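You operate a simulated robot arm through the tools that you are given. There is no shell and no other tool.

Carry out the task below with a simulated robot arm. There is one attempt and no reset: what you move stays moved.

## Task
File the punched stack marked TAX in the grey binder.
Fine: open the rings, both posts through the holes, rings shut again.
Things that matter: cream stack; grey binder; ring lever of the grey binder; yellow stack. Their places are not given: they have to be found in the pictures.

Only the result counts: the job must be done as asked and must still hold three seconds after the hand-in. Knocking over, shifting, dropping, spilling or breaking anything else fails it.

## Robot
A 6-joint arm with a two-finger parallel gripper, fixed in place. Base frame: the origin is on the floor under the middle of its stand, x ahead of it, y to its left, z up; the work surface is at about z = 0.75. Readings come in m, rad, newtons and seconds.
It reaches about 1.347 m from its shoulder. Its first joint turns from -2.897 to 2.897 rad. Payload 3.91 kg.
The tool frame sits at the grasp point between the pads (the TCP): z along the fingers, y along the line on which they close. The tips reach 0.03 m beyond it. Largest opening 0.11 m; finger width 0.02, thickness 0.01; the body of the gripper, 0.048 by 0.112 m, starts 0.055 m behind the TCP.
Orientation is that of the tool frame in the base frame, as a unit quaternion [x, y, z, w]. With the fingers straight down and closing along the base's y, the tool's x points along the base's -x, its y along +y and its z along -z.

## Interface
- The arm moves only by the tool drive_tool. Its arguments are lists of equal length, an entry for each row: "delta_rot": the turn, a rotation vector about the base's x, y, z in units of 45 degrees (1.0 is 45 degrees), a list of three; "slide": the shift along the base's x, y, z in units of 100 mm (1.0 is 100 mm), a list of three; "grip": the opening in per cent of the stroke, from 0 (shut) to 100 (fully open). In form: {"delta_rot": [[rx, ry, rz], ...], "slide": [[x, y, z], ...], "grip": [grip, ...]}. A call has 1 to 20 rows; each row is the pose to reach, as a shift and turn from the pose commanded when the call began. A call with a number of a shift or a turn outside -1 to 1 is refused whole. A row lasts 0.2 s, in which the tool goes at most 0.05 m and 0.15 rad; a call with a longer step from one row to the next is refused whole, and so is a gripper value outside its range. Where a pose cannot be reached the arm comes as near as it can. A force on the tool above 40 N (or 10 N above the force at the start of the call, whichever is more), or a blocked arm, ends the call early, and 0.2 s more pass. Each finger travels about 0.108 m/s and halts on what it meets, pressing with about 38 N; the grip force reading is that of the motor and also rises with nothing between the fingers. The clock runs only during rows and for 0.2 s after the last one: add rows that repeat a pose to give the fingers time. It gives the time, the measured TCP pose, the force on the tool (base axes), the opening and the grip force at its end, in the units of the frame above (readings bear some noise), with the torque about the TCP (base axes, N m) and any sound that the robot's microphone picked up, and new pictures: "pictures" is both (left out), scene, wrist or none.
- Cameras (640 x 400 px; columns grow to the right, rows downward): "scene" is fixed at [0.2238, -0.6509, 1.3632]; the picture's right is [0.81, -0.59, 0.00], its down [-0.31, -0.43, -0.85] and it looks along [0.50, 0.69, -0.53] (base axes); focal length 334 px, centre (320, 200). "wrist" rides on the gripper at [0.072, 0.017, -0.103] in the tool frame; the picture's right is [-0.23, 0.97, 0.00], its down [-0.76, -0.18, -0.62] and it looks along [-0.61, -0.14, 0.78] (tool axes); focal length 222 px, centre (320, 200).
- probe_pixels(camera, pixels): for up to 12 pixels [column, row] of the newest picture of that camera ("zoom" is the newest enlarged one), the place [x, y, z] in the base frame of the surface seen there, good to about 0.003 m, but the place of the scene camera against the robot may be out by one fixed shift of up to 0.025 m in any direction. No time passes.
- zoom(camera, box): a new picture of the part [left, top, right, bottom] of that camera's present view, enlarged. No time passes.
- close_job(): hands the job in; it is judged then, once.

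Leave the gripper open and the arm clear of the work at the hand-in unless told otherwise.

The tools are called after "Call:" as a command line: name --argument value ..., lists and objects as JSON in quotes. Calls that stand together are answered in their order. drive_tool: Moves the arm, as the interface text tells. Its arguments: {"type":"object","properties":{"delta_rot":{"type":"array","items":{"type":"array","items":{"type":"number"}}},"slide":{"type":"array","items":{"type":"array","items":{"type":"number"}}},"grip":{"type":"array","items":{"type":"number"}},"pictures":{"type":"string","enum":["both","scene","wrist","none"]}},"required":["delta_rot","slide","grip"]} The other tools are called the same way: probe_pixels (camera, pixels) gives the place of the surface under pixels of a picture; zoom (camera, box) takes an enlarged picture of a part of a camera's view; close_job () hands the job in.

At the start:

```text
time: 0.0
tcp_pos: [0.6902, 0.0106, 1.1123]
ee_rot: [0.0, 1.0, 0.0, 0.0]
ft_force: [0.2, 0.1, 0.4]
moment: [0.03, -0.01, 0.04]
grip_width: 0.1098
grasp_force: 0.0
```

scene: 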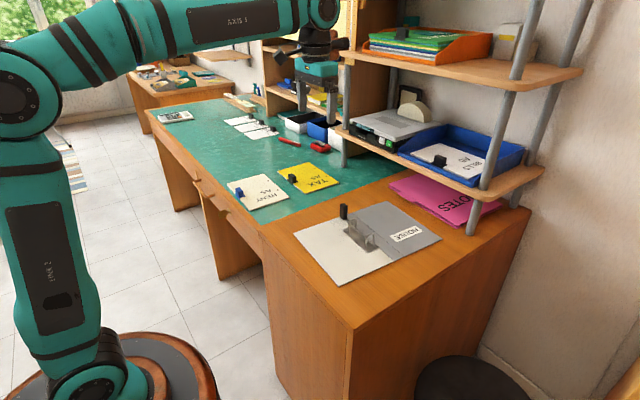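
wrist: 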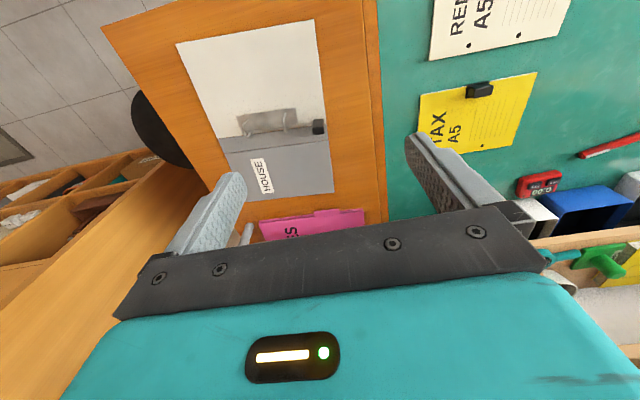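

I see a yellow stack marked TAX A5 near (308,178) in the scene picture, a cream stack (RENT/RENT A5) near (258,192), and a binder labelled HOUSE near (365,240). I'll zoom in on these first.

Call:
zoom --camera "scene" --box '[280, 170, 460, 290]'

Call:
zoom --camera "scene" --box '[210, 100, 350, 220]'

Call:
zoom --camera "wrist" --box '[160, 0, 400, 220]'

Call:
zoom --camera "wrist" --box '[390, 0, 640, 200]'

```text
3.33 times, centred on (370, 230) of scene
```

zoom: 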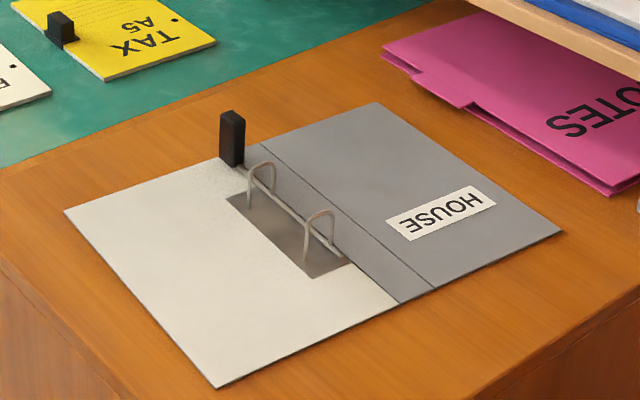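

```text
3.33 times, centred on (280, 160) of scene
```

zoom: 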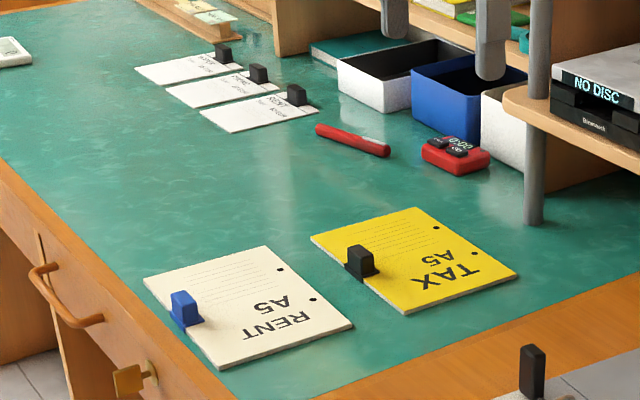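

```text
1.82 times, centred on (280, 110) of wrist
```

zoom: 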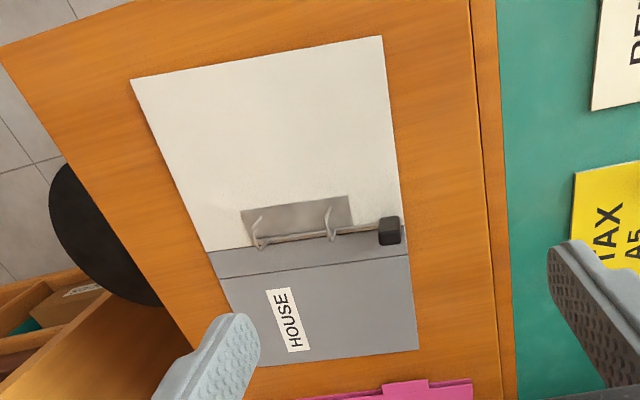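

```text
2.00 times, centred on (515, 100) of wrist
```

zoom: 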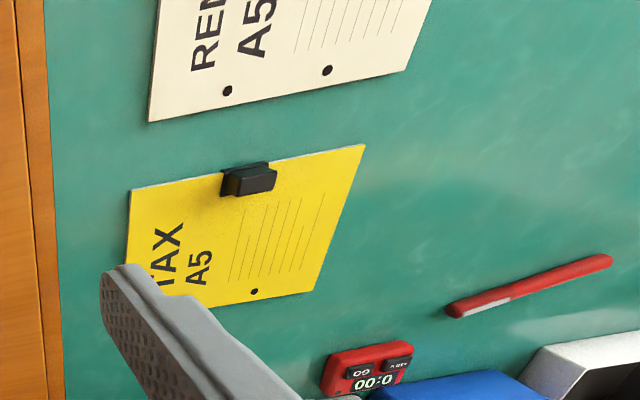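

The TAX stack is yellow, with a black grip block on the edge opposite its two holes. The grey binder (HOUSE) has two rings and a black lever knob at the end of the ring line. Next I'll probe points in the wrist and scene pictures to locate these parts.

Call:
probe_pixels --camera "wrist" --pixels '[[319, 127], [305, 124], [259, 132], [284, 123], [259, 117], [285, 114], [177, 44], [313, 20], [333, 193], [230, 180], [237, 137], [311, 128]]'

Call:
probe_pixels --camera "wrist" --pixels '[[480, 90], [489, 146], [420, 95], [534, 73], [512, 146], [470, 86], [497, 84], [474, 96], [450, 110], [432, 60], [468, 45], [518, 35]]'

Call:
probe_pixels --camera "scene" --pixels '[[344, 209], [344, 214], [356, 218], [373, 233], [292, 178], [320, 163], [331, 170], [303, 164], [338, 181], [302, 194], [275, 175], [258, 192]]'

Call:
zoom --camera "scene" --box '[325, 195, 395, 255]'

```text
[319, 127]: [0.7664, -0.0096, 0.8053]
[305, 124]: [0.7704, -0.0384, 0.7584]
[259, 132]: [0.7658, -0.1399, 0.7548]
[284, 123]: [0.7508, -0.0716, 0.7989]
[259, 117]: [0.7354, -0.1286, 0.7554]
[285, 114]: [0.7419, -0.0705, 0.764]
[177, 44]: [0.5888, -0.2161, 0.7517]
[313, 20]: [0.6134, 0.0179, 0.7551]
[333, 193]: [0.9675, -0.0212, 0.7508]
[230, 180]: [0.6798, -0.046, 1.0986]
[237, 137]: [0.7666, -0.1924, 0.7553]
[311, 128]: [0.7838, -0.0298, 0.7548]
```

```text
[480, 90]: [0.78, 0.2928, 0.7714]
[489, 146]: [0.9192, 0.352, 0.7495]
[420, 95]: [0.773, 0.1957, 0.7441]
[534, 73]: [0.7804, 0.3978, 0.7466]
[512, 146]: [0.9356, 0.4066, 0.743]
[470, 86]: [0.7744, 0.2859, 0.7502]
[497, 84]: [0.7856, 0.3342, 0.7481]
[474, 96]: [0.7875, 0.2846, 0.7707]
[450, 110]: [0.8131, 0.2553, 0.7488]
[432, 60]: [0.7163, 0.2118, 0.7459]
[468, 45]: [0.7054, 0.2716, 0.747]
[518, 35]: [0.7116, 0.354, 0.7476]
```

```text
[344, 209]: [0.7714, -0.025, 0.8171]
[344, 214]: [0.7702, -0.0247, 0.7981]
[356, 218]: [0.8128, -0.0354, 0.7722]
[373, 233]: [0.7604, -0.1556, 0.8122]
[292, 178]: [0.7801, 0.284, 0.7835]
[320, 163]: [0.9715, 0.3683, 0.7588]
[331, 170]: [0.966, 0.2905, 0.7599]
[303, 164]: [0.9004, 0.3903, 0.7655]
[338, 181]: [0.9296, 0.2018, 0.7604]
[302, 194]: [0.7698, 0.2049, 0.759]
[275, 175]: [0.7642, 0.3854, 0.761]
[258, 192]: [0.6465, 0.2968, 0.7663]
```

```text
6.67 times, centred on (360, 225) of scene
```

zoom: 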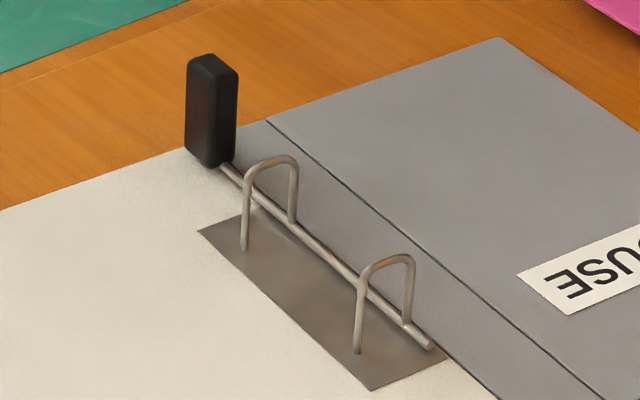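

The binder's fixed posts stand near x≈0.745, and the hinged arches pivot on a rod along y near x≈0.77. The black lever stands at y≈-0.02 with its top near z≈0.81. I'll probe the shelf for clearance, then move over the binder for a closer wrist view.

Call:
probe_pixels --camera "scene" --pixels '[[350, 140], [420, 175], [490, 200], [380, 60], [480, 90], [345, 160], [472, 225], [480, 200], [325, 225], [440, 240]]'

Call:
drive_tool --delta_rot '[[0, 0, 0], [0, 0, 0], [0, 0, 0], [0, 0, 0], [0, 0, 0], [0, 0, 0]]' --slide '[[0.08, -0.22, -0.3], [0.16, -0.44, -0.6], [0.24, -0.66, -0.9], [0.32, -0.88, -1.0], [0.4, -1.0, -1.0], [0.4, -1.0, -1.0]]' --grip '[100, 100, 100, 100, 100, 100]'

```text
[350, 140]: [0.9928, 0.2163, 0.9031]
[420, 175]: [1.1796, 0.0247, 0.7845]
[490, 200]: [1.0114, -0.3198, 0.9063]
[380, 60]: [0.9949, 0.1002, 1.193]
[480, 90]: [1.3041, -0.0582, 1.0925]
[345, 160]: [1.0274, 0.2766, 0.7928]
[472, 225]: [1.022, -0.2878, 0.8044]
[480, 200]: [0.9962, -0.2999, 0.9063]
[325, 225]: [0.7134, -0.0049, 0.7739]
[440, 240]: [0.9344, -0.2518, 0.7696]
```

```text
time: 1.4
tcp_pos: [0.7306, -0.0881, 1.0127]
ee_rot: [0.001, 1.0, 0.0, 0.001]
ft_force: [-0.1, -0.6, 0.0]
moment: [-0.01, 0.0, -0.01]
grip_width: 0.1099
grasp_force: 0.2
```

scene: 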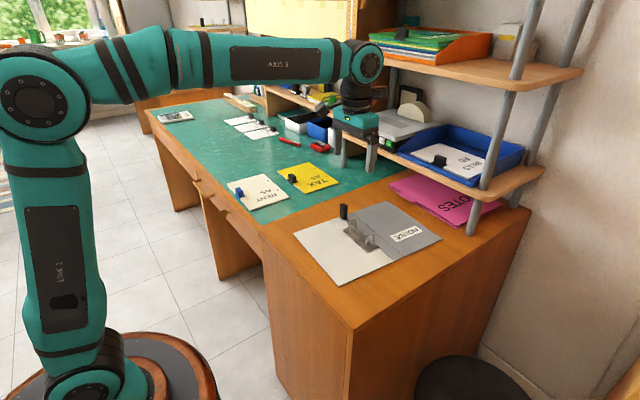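
wrist: 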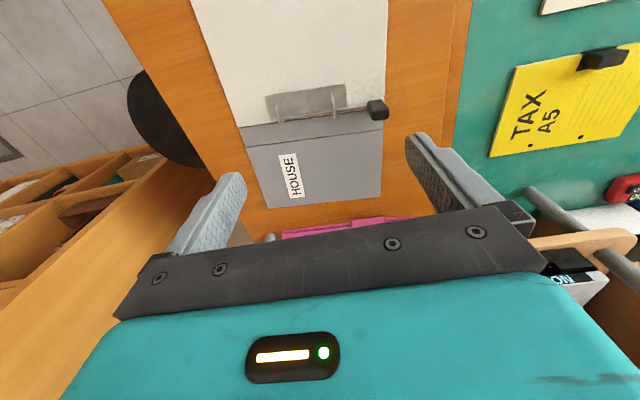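

The arm is at (0.731,-0.088,1.013). The lower shelf front edge is near x≈0.99, which leaves clear space. I'll zoom on the rings in the wrist view.

Call:
zoom --camera "wrist" --box '[240, 60, 400, 160]'

Call:
zoom --camera "wrist" --box '[480, 30, 640, 130]'

```text
4.00 times, centred on (320, 110) of wrist
```

zoom: 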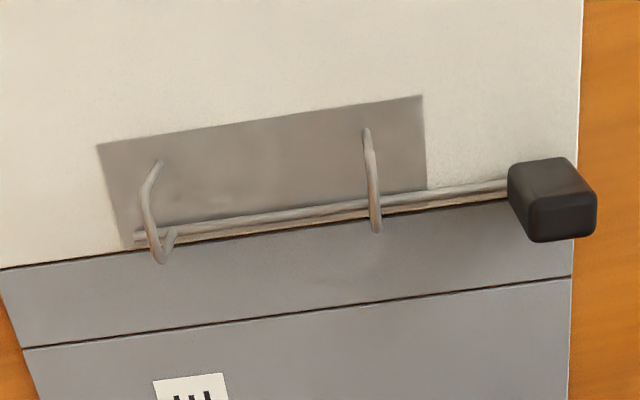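

```text
4.00 times, centred on (560, 80) of wrist
```

zoom: 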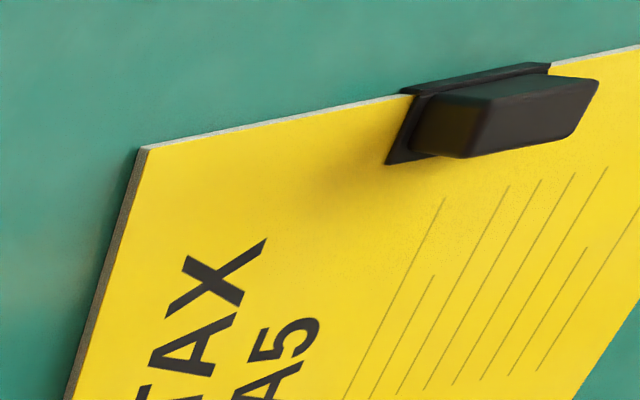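

I'll probe the post bases, the arch tops, the rod, the lever and the yellow stack's visible details.

Call:
probe_pixels --camera "wrist" --pixels '[[280, 101], [331.5, 92.7], [280, 125], [334, 116], [275, 119.5], [345, 110], [374, 104], [384, 103], [376, 118], [387, 117], [380, 110], [368, 106]]'

Call:
probe_pixels --camera "wrist" --pixels '[[515.5, 67], [489, 158], [529.6, 146.5], [617, 132], [590, 63], [618, 63], [590, 56], [625, 54], [590, 68], [640, 41]]'

Call:
probe_pixels --camera "wrist" --pixels '[[190, 1], [388, 2], [382, 203], [268, 208], [300, 60], [300, 135], [240, 127], [382, 130], [265, 96], [345, 85], [273, 118], [360, 60]]'

```text
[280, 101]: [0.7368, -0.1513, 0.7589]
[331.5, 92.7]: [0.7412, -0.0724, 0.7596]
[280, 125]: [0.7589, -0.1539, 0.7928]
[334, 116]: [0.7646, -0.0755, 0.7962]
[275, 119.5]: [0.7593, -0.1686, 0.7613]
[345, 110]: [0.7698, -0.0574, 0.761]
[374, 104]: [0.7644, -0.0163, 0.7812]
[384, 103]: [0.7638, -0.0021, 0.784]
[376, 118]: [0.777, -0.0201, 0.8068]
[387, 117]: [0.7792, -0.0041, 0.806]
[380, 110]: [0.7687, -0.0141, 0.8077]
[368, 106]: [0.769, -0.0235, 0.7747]
```

```text
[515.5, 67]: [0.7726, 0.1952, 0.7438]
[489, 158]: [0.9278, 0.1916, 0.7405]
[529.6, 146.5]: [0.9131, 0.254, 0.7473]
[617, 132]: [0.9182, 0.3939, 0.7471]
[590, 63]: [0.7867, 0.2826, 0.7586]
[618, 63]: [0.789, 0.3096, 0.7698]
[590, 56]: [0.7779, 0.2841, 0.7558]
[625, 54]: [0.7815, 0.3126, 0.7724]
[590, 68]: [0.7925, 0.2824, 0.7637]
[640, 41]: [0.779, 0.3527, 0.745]
```

```text
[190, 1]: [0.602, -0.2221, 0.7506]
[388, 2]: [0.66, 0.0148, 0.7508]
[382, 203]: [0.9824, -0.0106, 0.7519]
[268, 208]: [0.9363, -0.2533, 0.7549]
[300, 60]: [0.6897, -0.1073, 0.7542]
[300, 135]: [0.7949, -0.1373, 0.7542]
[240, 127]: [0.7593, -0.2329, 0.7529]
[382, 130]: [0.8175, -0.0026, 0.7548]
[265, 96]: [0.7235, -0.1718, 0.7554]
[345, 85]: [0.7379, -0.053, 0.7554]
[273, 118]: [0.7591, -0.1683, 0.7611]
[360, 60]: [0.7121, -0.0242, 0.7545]
```

From the wrist readings I get:
- Post bases are at about (0.737,-0.151) and (0.741,-0.072).
- The rod is at z≈0.761.
- The knob spans x≈0.764–0.78, y≈-0.023…-0.001, with its top at z≈0.807.

I'll shut the fingers and go down on the -x side of the knob, ready to push it gently toward +x. That should swing the arches off the posts.

Call:
drive_tool --delta_rot '[[0, 0, 0], [0, 0, 0], [0, 0, 0], [0, 0, 0]]' --slide '[[0, 0.25, -0.3], [0, 0.5, -0.6], [0, 0.76, -0.9], [0, 0.76, -1.0]]' --grip '[0, 0, 0, 0]' --pictures "both"

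```text
time: 2.4
tcp_pos: [0.7297, -0.0136, 0.9129]
ee_rot: [0.001, 1.0, 0.0, 0.001]
ft_force: [1.0, 0.1, 0.1]
moment: [-0.01, -0.01, -0.01]
grip_width: 0.0
grasp_force: 37.7
```

scene: 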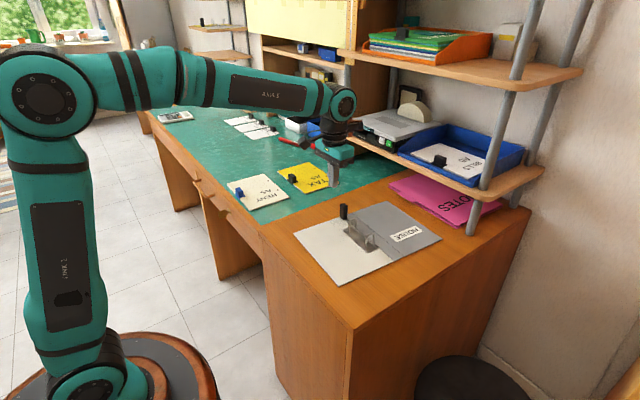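
wrist: 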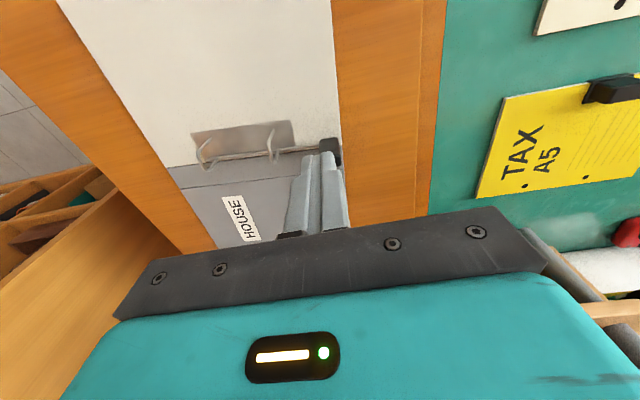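

The fingers are shut and sit above and behind the knob. I'll go down 0.10 m, so the tips are near z≈0.783, still at x≈0.73 and clear of the knob.

Call:
drive_tool --delta_rot '[[0, 0, 0], [0, 0, 0], [0, 0, 0], [0, 0, 0]]' --slide '[[0, 0.0, -0.35], [0, 0.0, -0.7], [0, 0.0, -1.0], [0, 0.0, -1.0]]' --grip '[0, 0, 0, 0]' --pictures "both"

Call:
zoom --camera "scene" --box '[325, 185, 405, 245]'

Call:
zoom --camera "wrist" --box '[160, 80, 400, 230]'

```text
time: 3.4
tcp_pos: [0.7291, -0.0132, 0.8111]
ee_rot: [0.001, 1.0, 0.0, 0.001]
ft_force: [-0.1, 0.3, 0.1]
moment: [-0.01, 0.0, -0.02]
grip_width: 0.0001
grasp_force: 38.0
```

scene: 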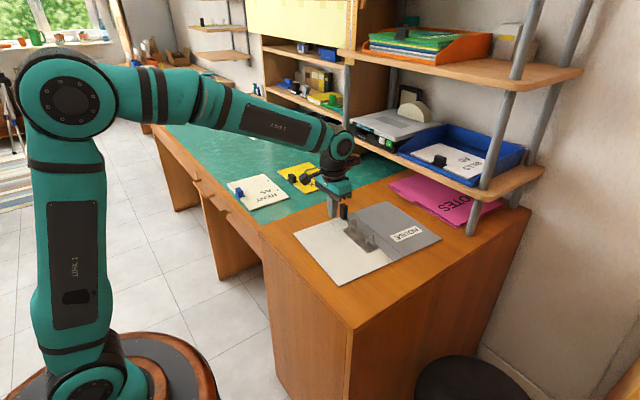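
wrist: 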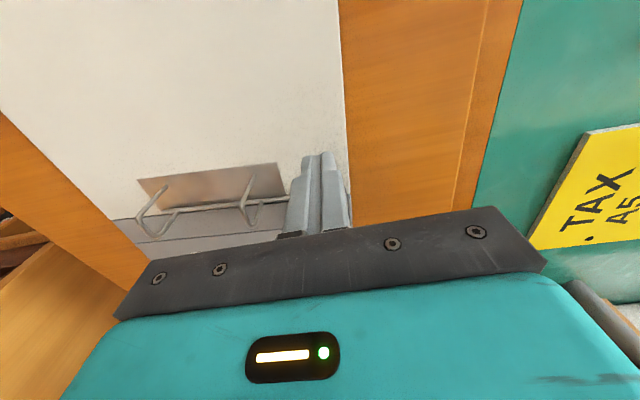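

```text
6.67 times, centred on (365, 215) of scene
```

zoom: 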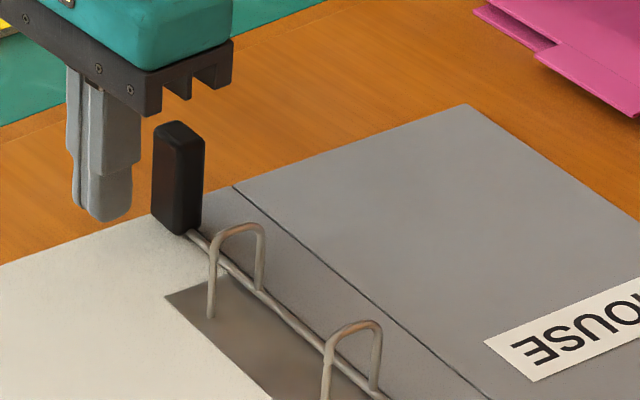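

```text
2.67 times, centred on (280, 155) of wrist
```

zoom: 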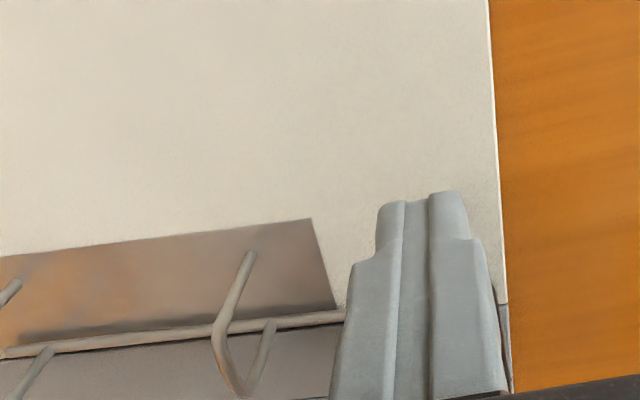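

The finger is at (0.729,-0.013,0.811), just to the -x side of the black lever and level with its upper half. I'll push slowly toward +x and watch the force.

Call:
drive_tool --delta_rot '[[0, 0, 0], [0, 0, 0], [0, 0, 0], [0, 0, 0], [0, 0, 0], [0, 0, 0]]' --slide '[[0.08, 0.0, 0], [0.15, 0.0, 0], [0.2, 0.0, 0], [0.25, 0, 0], [0.3, 0, 0], [0.33, 0, 0]]' --grip '[0, 0, 0, 0, 0, 0]' --pictures "scene"

Call:
zoom --camera "scene" --box '[325, 185, 405, 245]'

```text
time: 4.8
tcp_pos: [0.7632, -0.0138, 0.8122]
ee_rot: [0.0, 1.0, 0.001, 0.001]
ft_force: [0.1, -0.2, -0.8]
moment: [-0.02, -0.02, 0.02]
grip_width: 0.0
grasp_force: 37.9
```

scene: 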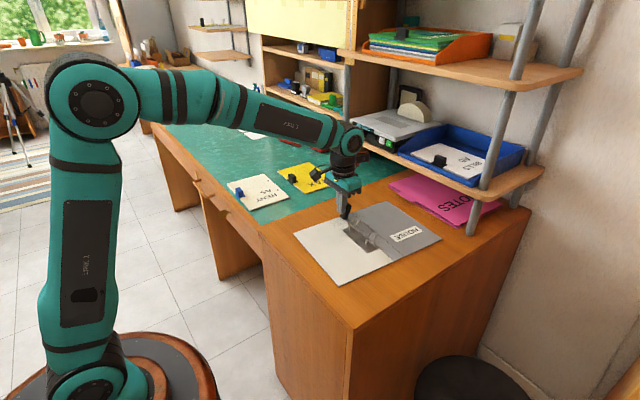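

```text
6.67 times, centred on (365, 215) of scene
```

zoom: 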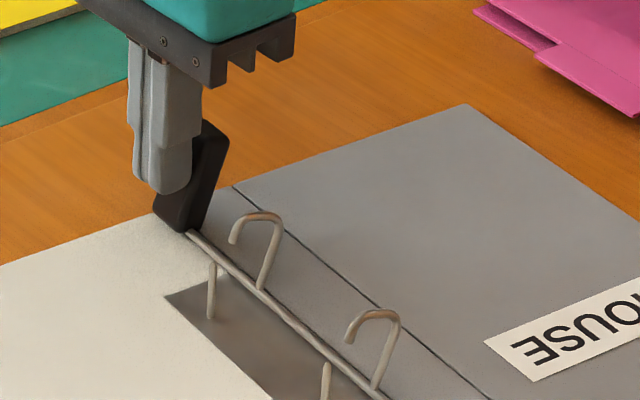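

The lever tilts easily with almost no force, and the arches are lifting off the posts. I'll keep pushing toward +x, slightly lower, to follow the lever's arc.

Call:
drive_tool --delta_rot '[[0, 0, 0], [0, 0, 0], [0, 0, 0], [0, 0, 0], [0, 0, 0], [0, 0, 0]]' --slide '[[0.06, 0.0, 0], [0.12, 0.0, -0.02], [0.18, 0.0, -0.05], [0.24, 0, -0.08], [0.28, 0, -0.1], [0.3, 0, -0.1]]' --grip '[0, 0, 0, 0, 0, 0]' --pictures "scene"

Call:
zoom --camera "scene" --box '[325, 185, 405, 245]'

```text
time: 5.9
tcp_pos: [0.7878, -0.0133, 0.8067]
ee_rot: [0.001, 1.0, 0.0, 0.004]
ft_force: [-5.3, 0.8, 14.6]
moment: [-0.09, -0.01, -0.01]
grip_width: 0.0
grasp_force: 38.0
stopped in row 5: the force on the tool passed its limit at 44 N (the readings are from after the stop); the commanded pose is now the measured one
```

scene: 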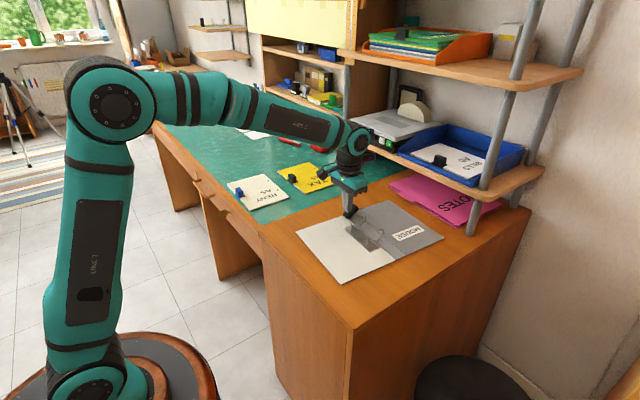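

```text
6.67 times, centred on (365, 215) of scene
```

zoom: 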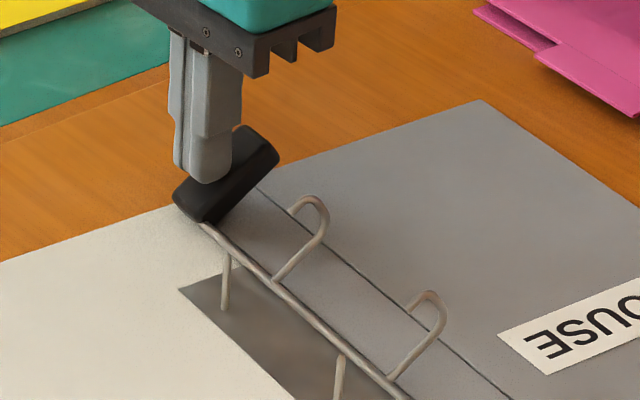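

The lever reached its end stop at roughly 50° and the binder shifted by a few mm. The arches are wide open. I'll back off straight up and slightly toward -x, then check that the rings stay open.

Call:
drive_tool --delta_rot '[[0, 0, 0], [0, 0, 0], [0, 0, 0], [0, 0, 0], [0, 0, 0]]' --slide '[[-0.05, 0.0, 0.1], [-0.1, 0.0, 0.3], [-0.2, -0.3, 0.65], [-0.3, -0.6, 1.0], [-0.3, -0.7, 1.0]]' --grip '[0, 0, 0, 0, 0]' --pictures "both"

Call:
zoom --camera "scene" --box '[325, 185, 405, 245]'

Call:
zoom --camera "wrist" --box '[220, 60, 420, 185]'

```text
time: 7.1
tcp_pos: [0.7557, -0.0801, 0.9071]
ee_rot: [0.001, 1.0, 0.0, 0.002]
ft_force: [-0.9, 0.6, 0.6]
moment: [-0.01, 0.02, 0.0]
grip_width: 0.0001
grasp_force: 37.8
```

scene: 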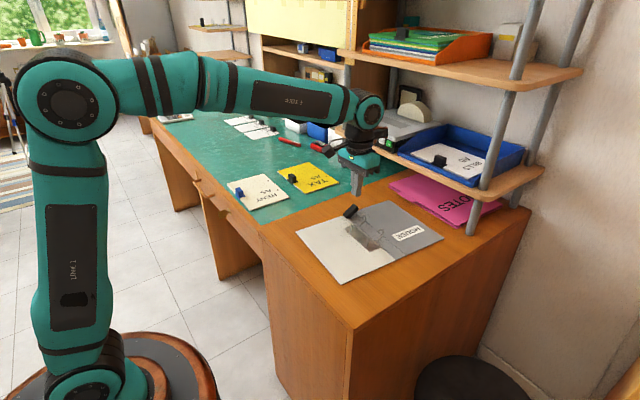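
wrist: 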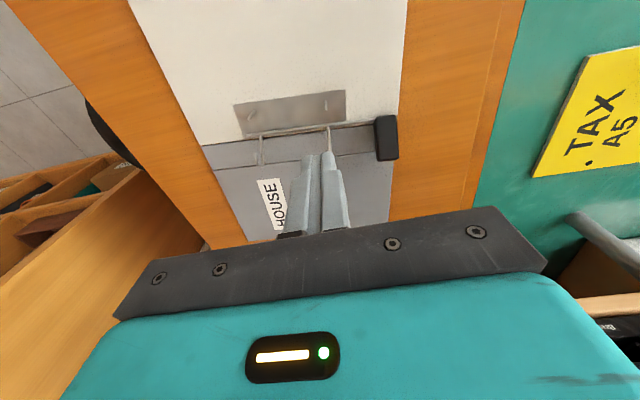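

```text
6.67 times, centred on (365, 215) of scene
```

zoom: 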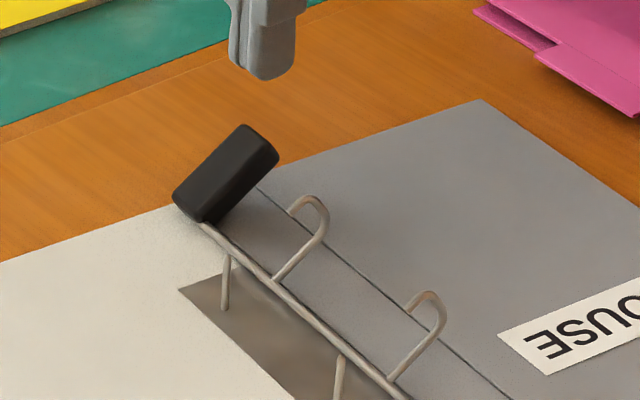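

```text
3.20 times, centred on (320, 122) of wrist
```

zoom: 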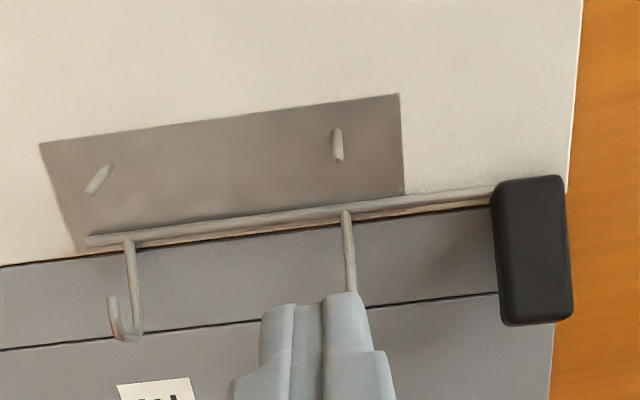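

The rings stay open. From the wrist view, the post bases are at zoom (108,162) and (337,130). By ray geometry the posts are at about (0.740,-0.152) and (0.748,-0.0725), with tops near z≈0.787 and a binder yaw of about -5.8°. Now I'll open the gripper and travel toward the yellow stack in steps of 100 mm or less.

Call:
drive_tool --delta_rot '[[0, 0, 0], [0, 0, 0], [0, 0, 0]]' --slide '[[0.1, 0.4, 0.1], [0.2, 0.8, 0.13], [0.25, 1.0, 0.13]]' --grip '[100, 100, 100]' --pictures "none"

Call:
drive_tool --delta_rot '[[0, 0, 0], [0, 0, 0], [0, 0, 0]]' --slide '[[0.1, 0.4, 0], [0.2, 0.8, 0], [0.25, 1.0, 0]]' --grip '[100, 100, 100]' --pictures "none"

Call:
drive_tool --delta_rot '[[0, 0, 0], [0, 0, 0], [0, 0, 0]]' --slide '[[0.1, 0.4, 0], [0.2, 0.8, 0], [0.25, 1.0, 0]]' --grip '[100, 100, 100]' --pictures "none"

Call:
drive_tool --delta_rot '[[0, 0, 0], [0, 0, 0], [0, 0, 0], [0, 0, 0]]' --slide '[[0.1, 0.4, 0], [0.2, 0.8, 0], [0.25, 1.0, 0], [0.25, 1.0, 0]]' --grip '[100, 100, 100, 100]' --pictures "both"

```text
time: 7.9
tcp_pos: [0.7799, 0.0185, 0.9198]
ee_rot: [0.001, 1.0, 0.0, 0.003]
ft_force: [-0.1, 0.3, 1.2]
moment: [-0.01, -0.01, 0.0]
grip_width: 0.1101
grasp_force: 0.1
```

```text
time: 8.7
tcp_pos: [0.809, 0.1186, 0.92]
ee_rot: [0.001, 1.0, 0.001, 0.003]
ft_force: [0.1, -0.4, -0.2]
moment: [0.0, 0.01, -0.02]
grip_width: 0.11
grasp_force: 0.0
```

```text
time: 9.5
tcp_pos: [0.8327, 0.2171, 0.919]
ee_rot: [0.001, 1.0, 0.0, 0.003]
ft_force: [0.1, 0.7, 0.1]
moment: [-0.01, -0.02, 0.0]
grip_width: 0.1101
grasp_force: 0.1
```

```text
time: 10.5
tcp_pos: [0.858, 0.32, 0.9188]
ee_rot: [0.001, 1.0, 0.0, 0.002]
ft_force: [0.3, -0.4, -1.5]
moment: [-0.01, 0.0, -0.01]
grip_width: 0.1103
grasp_force: 0.0
```

scene: 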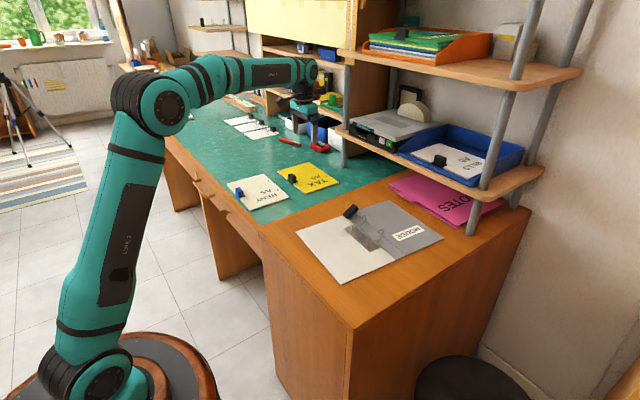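
wrist: 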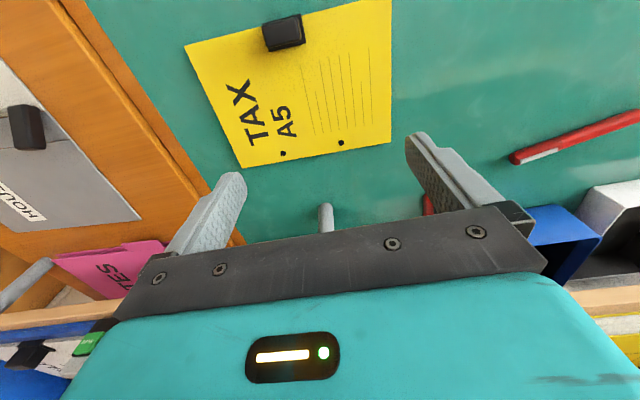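

Both holes of the yellow stack are visible at about (284,153) and (341,143). I'll zoom in for precise pixels.

Call:
zoom --camera "wrist" --box '[264, 110, 360, 170]'

Call:
zoom --camera "wrist" --box '[172, 0, 412, 150]'

Call:
probe_pixels --camera "wrist" --pixels '[[310, 130], [250, 60], [200, 44], [244, 166], [389, 143], [388, 3], [285, 33], [270, 45], [300, 42], [290, 20], [270, 28], [302, 22]]'

```text
6.67 times, centred on (312, 140) of wrist
```

zoom: 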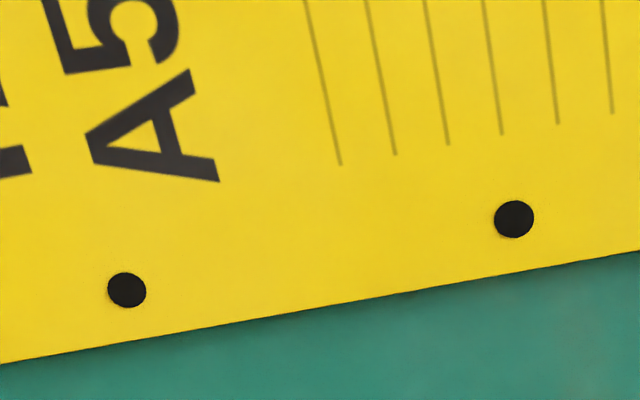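

```text
2.67 times, centred on (292, 75) of wrist
```

zoom: 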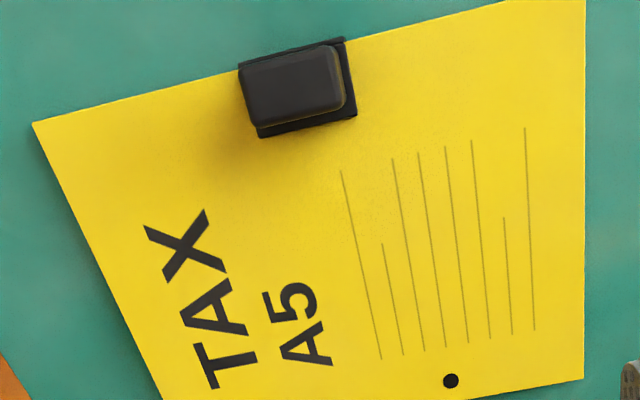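

```text
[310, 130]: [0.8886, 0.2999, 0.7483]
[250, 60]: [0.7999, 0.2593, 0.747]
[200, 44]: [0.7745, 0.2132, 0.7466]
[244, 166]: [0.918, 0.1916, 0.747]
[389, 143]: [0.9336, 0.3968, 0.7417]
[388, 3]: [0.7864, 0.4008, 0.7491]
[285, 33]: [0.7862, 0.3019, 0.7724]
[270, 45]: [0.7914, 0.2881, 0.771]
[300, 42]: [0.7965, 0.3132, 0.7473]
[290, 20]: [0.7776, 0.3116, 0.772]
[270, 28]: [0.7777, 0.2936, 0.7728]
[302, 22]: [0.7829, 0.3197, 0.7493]
```

The holes at (283.05,153.5) and (341.1,142.85) give base positions of about (0.908,0.255) and (0.911,0.3345). They are 79 mm apart, with a stack yaw of about -2.2°. The black grip block is centred near (0.783,0.3015) with its top at z≈0.772. I'll move above the block and turn by -2.2° to match the stack.

Call:
drive_tool --delta_rot '[[0, 0, -0.015], [0, 0, -0.03], [0, 0, -0.049], [0, 0, -0.049]]' --slide '[[-0.3, -0.07, -0.2], [-0.6, -0.14, -0.5], [-0.741, -0.172, -0.8], [-0.741, -0.172, -0.8]]' --grip '[100, 100, 100, 100]' --pictures "both"

Call:
zoom --camera "wrist" --box '[200, 60, 440, 210]'

Call:
zoom --camera "scene" --box '[260, 130, 360, 205]'

```text
time: 11.5
tcp_pos: [0.7858, 0.3018, 0.8394]
ee_rot: [0.02, 1.0, 0.0, 0.002]
ft_force: [0.4, -0.3, -0.1]
moment: [-0.02, -0.01, 0.0]
grip_width: 0.1098
grasp_force: 0.1
```

scene: 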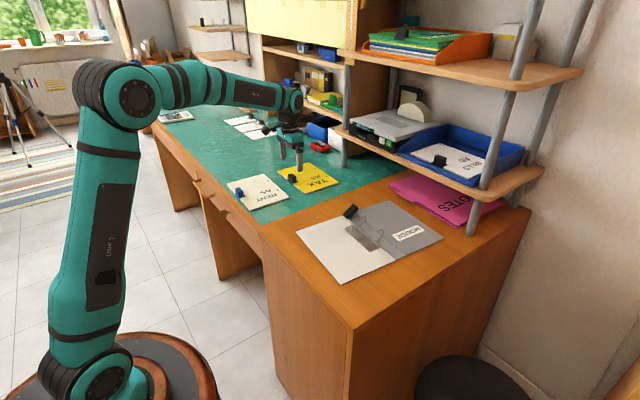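
wrist: 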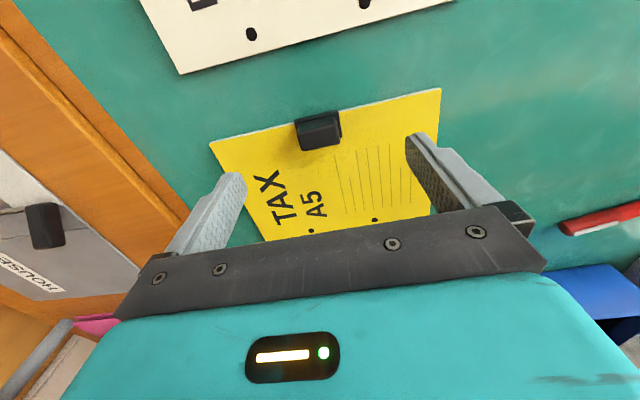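

```text
2.67 times, centred on (320, 135) of wrist
```

zoom: 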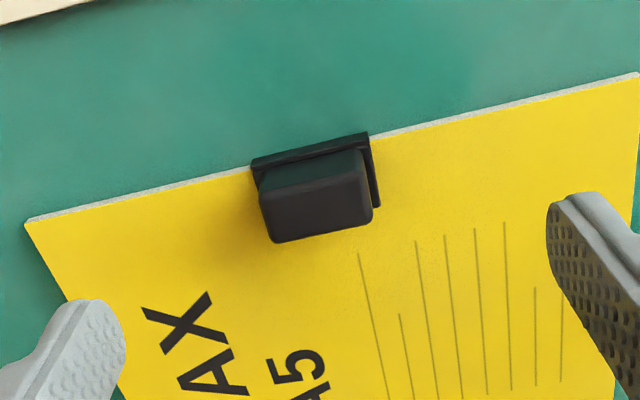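

```text
5.33 times, centred on (310, 168) of scene
```

zoom: 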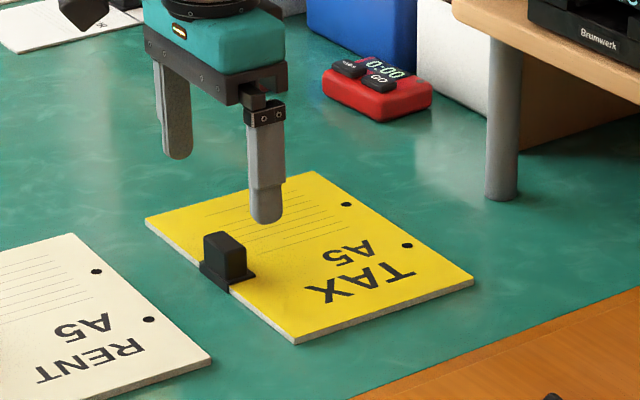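

The block's top face is centred at about (319,139.5), which again gives (0.782,0.301), straight below the TCP. I'll go down 55 mm, so the fingers straddle the block with the tips about 6 mm above the paper.

Call:
drive_tool --delta_rot '[[0, 0, 0], [0, 0, 0], [0, 0, 0], [0, 0, 0]]' --slide '[[0, 0, -0.2], [0, 0, -0.4], [0, 0, -0.55], [0, 0, -0.55]]' --grip '[100, 100, 100, 100]' --pictures "both"

Call:
zoom --camera "scene" --box '[260, 140, 350, 205]'

Call:
zoom --camera "wrist" --box '[160, 100, 480, 260]'

```text
time: 12.5
tcp_pos: [0.7832, 0.3005, 0.7842]
ee_rot: [0.02, 1.0, 0.0, 0.003]
ft_force: [0.0, 0.6, 0.0]
moment: [-0.01, -0.05, -0.01]
grip_width: 0.1098
grasp_force: 0.1
```

scene: 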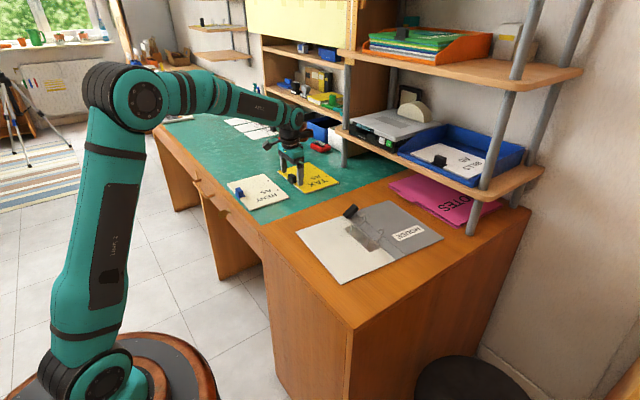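
wrist: 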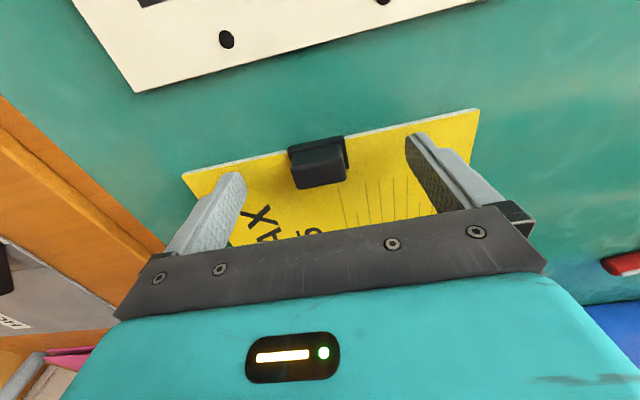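

```text
6.15 times, centred on (305, 172) of scene
```

zoom: 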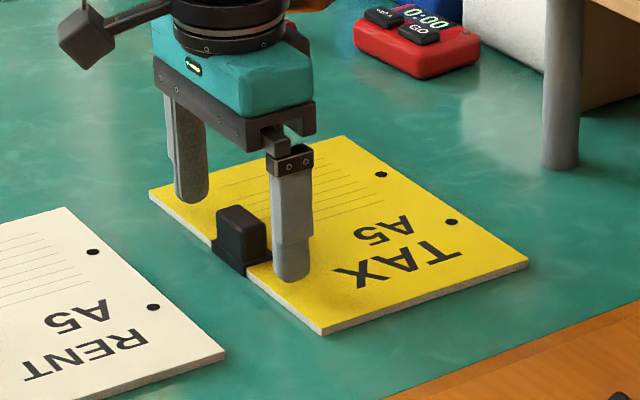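

```text
2.00 times, centred on (320, 180) of wrist
```

zoom: 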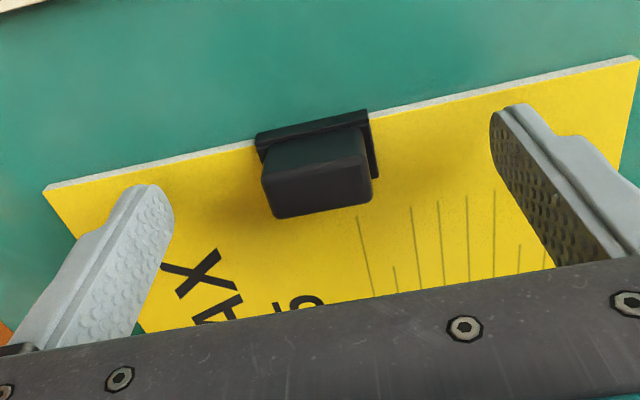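

The block sits midway between the finger tips. I'll close the gripper on it.

Call:
drive_tool --delta_rot '[[0, 0, 0], [0, 0, 0], [0, 0, 0], [0, 0, 0], [0, 0, 0]]' --slide '[[0, 0, 0], [0, 0, 0], [0, 0, 0], [0, 0, 0], [0, 0, 0]]' --grip '[50, 20, 0, 0, 0]' --pictures "both"

Call:
zoom --camera "scene" --box '[260, 140, 350, 205]'

Call:
zoom --camera "wrist" --box '[160, 100, 480, 260]'

```text
time: 13.7
tcp_pos: [0.7854, 0.3008, 0.7844]
ee_rot: [0.02, 1.0, 0.0, 0.002]
ft_force: [0.2, 0.4, 0.4]
moment: [0.0, -0.03, 0.01]
grip_width: 0.0333
grasp_force: 38.1
```

scene: 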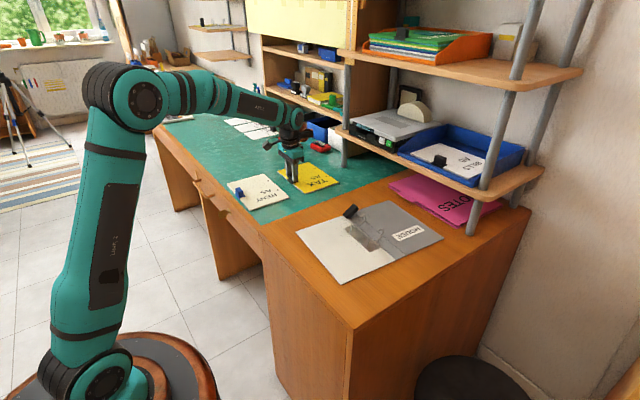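
wrist: 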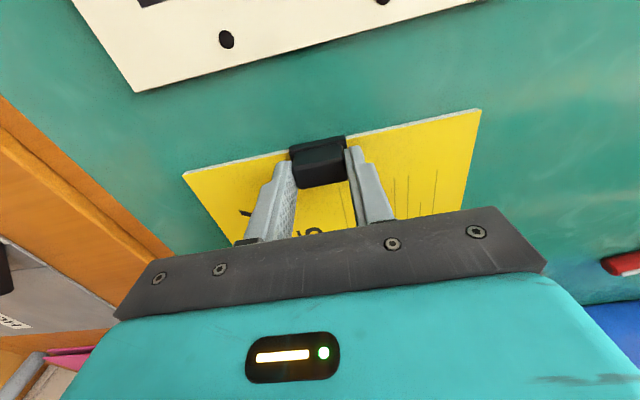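

```text
6.15 times, centred on (305, 172) of scene
```

zoom: 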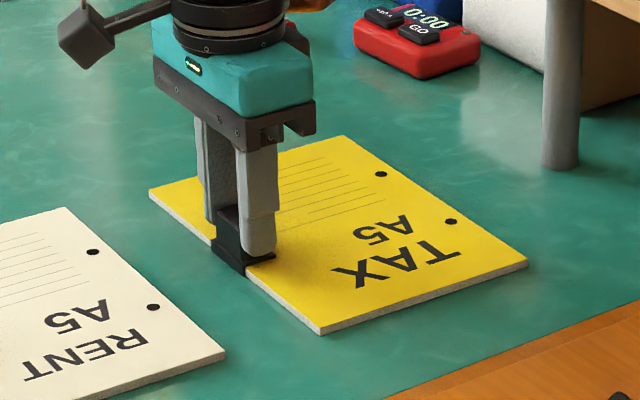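

```text
2.00 times, centred on (320, 180) of wrist
```

zoom: 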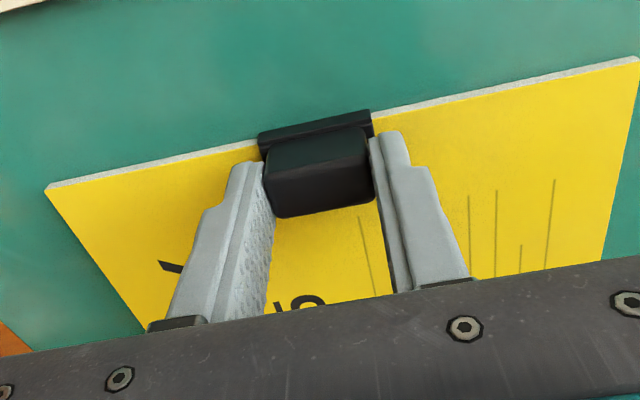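

The block is held (33 mm, 38 N) and the holes have not shifted. I'll lift slowly and check the sag and load.

Call:
drive_tool --delta_rot '[[0, 0, 0], [0, 0, 0], [0, 0, 0], [0, 0, 0], [0, 0, 0], [0, 0, 0]]' --slide '[[0, 0, 0.05], [0, 0, 0.12], [0, 0, 0.3], [0, 0, 0.55], [0, 0, 0.8], [0, 0, 0.8]]' --grip '[0, 0, 0, 0, 0, 0]' --pictures "both"

Call:
zoom --camera "scene" --box '[260, 110, 360, 185]'

Call:
zoom --camera "wrist" --box '[160, 100, 480, 260]'

```text
time: 15.1
tcp_pos: [0.7844, 0.3009, 0.8654]
ee_rot: [0.021, 1.0, 0.0, 0.003]
ft_force: [0.5, -0.5, -2.0]
moment: [0.02, 0.08, -0.03]
grip_width: 0.0335
grasp_force: 37.8
```

scene: 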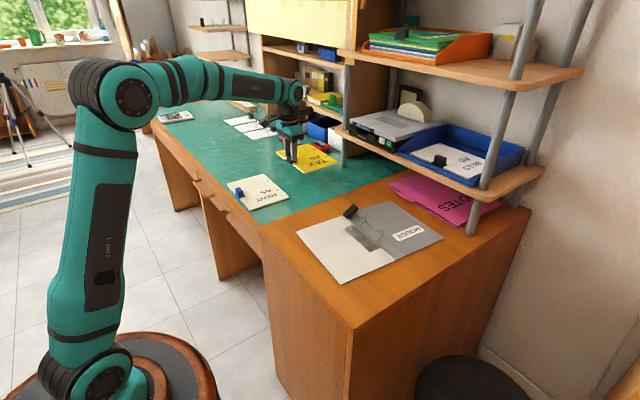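
wrist: 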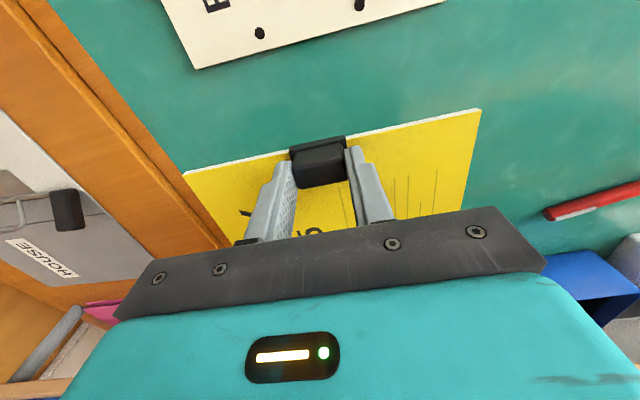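

```text
5.33 times, centred on (310, 148) of scene
```

zoom: 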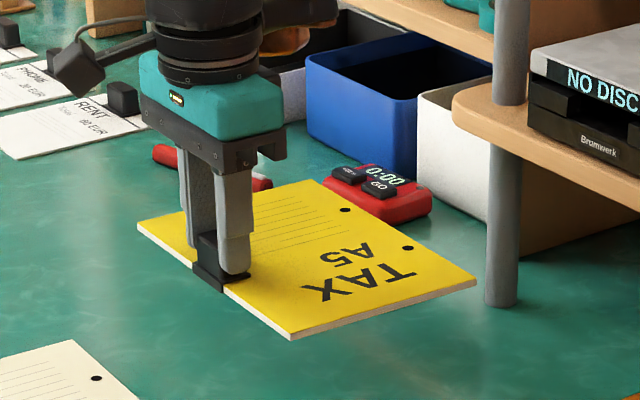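

```text
2.00 times, centred on (320, 180) of wrist
```

zoom: 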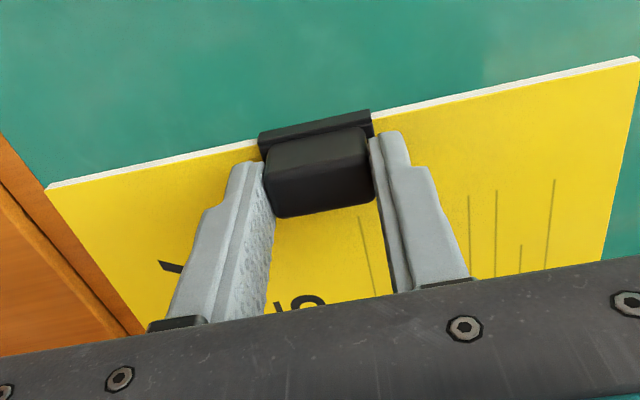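

The stack came up level with no slip. The block stays put between the pads and the load is about 2 N. I'll raise it a little more and carry it toward the binder in steps, turning it by -3.55° to match the binder's yaw.

Call:
drive_tool --delta_rot '[[0, 0, 0], [0, 0, -0.01], [0, 0, -0.015], [0, 0, -0.02]]' --slide '[[-0.12, -0.2, 0.2], [-0.25, -0.5, 0.3], [-0.4, -0.8, 0.3], [-0.5, -1.0, 0.3]]' --grip '[0, 0, 0, 0]' --pictures "none"

Call:
drive_tool --delta_rot '[[0, 0, 0], [0, 0, -0.01], [0, 0, -0.015], [0, 0, -0.02]]' --slide '[[-0.12, -0.25, 0], [-0.25, -0.5, 0], [-0.4, -0.8, 0], [-0.5, -1.0, 0]]' --grip '[0, 0, 0, 0]' --pictures "none"

Call:
drive_tool --delta_rot '[[0, 0, 0], [0, 0, -0.01], [0, 0, -0.015], [0, 0, -0.02]]' --slide '[[-0.1, -0.25, 0], [-0.2, -0.5, 0], [-0.3, -0.8, 0], [-0.4, -1.0, 0]]' --grip '[0, 0, 0, 0]' --pictures "none"

Call:
drive_tool --delta_rot '[[0, 0, 0], [0, 0, -0.01], [0, 0, -0.0189], [0, 0, -0.0189], [0, 0, -0.0189]]' --slide '[[-0.06, -0.25, 0], [-0.12, -0.6, 0], [-0.2, -0.9, 0], [-0.23, -1.0, 0], [-0.23, -1.0, 0]]' --grip '[0, 0, 0, 0, 0]' --pictures "both"

Call:
zoom --camera "scene" --box '[290, 180, 400, 260]'

```text
time: 16.1
tcp_pos: [0.7355, 0.2007, 0.8934]
ee_rot: [0.028, 1.0, 0.0, 0.004]
ft_force: [0.8, 0.2, -1.6]
moment: [-0.04, 0.12, -0.01]
grip_width: 0.0332
grasp_force: 37.9
```

```text
time: 17.1
tcp_pos: [0.6839, 0.1006, 0.8942]
ee_rot: [0.035, 0.999, 0.0, 0.002]
ft_force: [0.6, 1.1, -1.4]
moment: [-0.03, 0.05, 0.02]
grip_width: 0.0334
grasp_force: 38.0
```

```text
time: 18.1
tcp_pos: [0.6439, 0.0016, 0.8936]
ee_rot: [0.043, 0.999, 0.0, 0.002]
ft_force: [0.0, -0.6, -1.4]
moment: [0.0, 0.13, 0.02]
grip_width: 0.0331
grasp_force: 38.3
```

```text
time: 19.3
tcp_pos: [0.6215, -0.1003, 0.8938]
ee_rot: [0.05, 0.999, 0.0, 0.003]
ft_force: [0.9, -0.2, -1.4]
moment: [-0.02, 0.12, 0.01]
grip_width: 0.0336
grasp_force: 37.8
```

scene: 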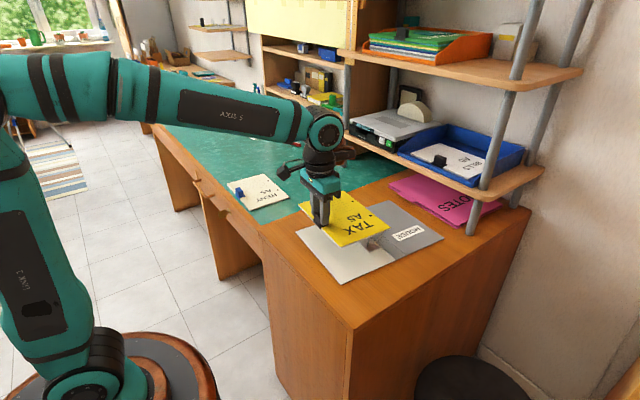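
wrist: 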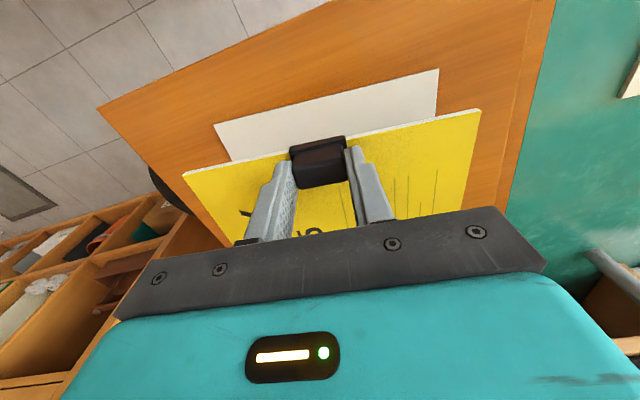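

```text
5.00 times, centred on (345, 220) of scene
```

zoom: 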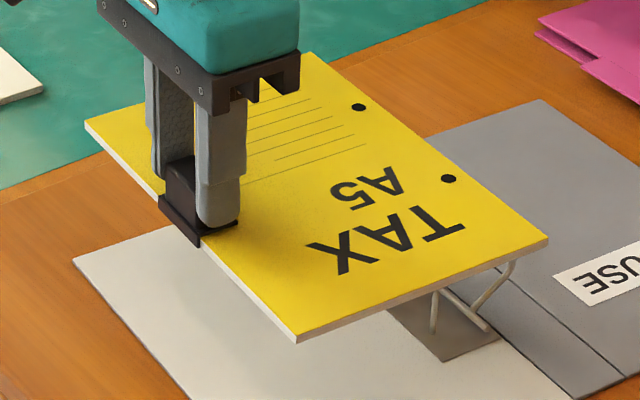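

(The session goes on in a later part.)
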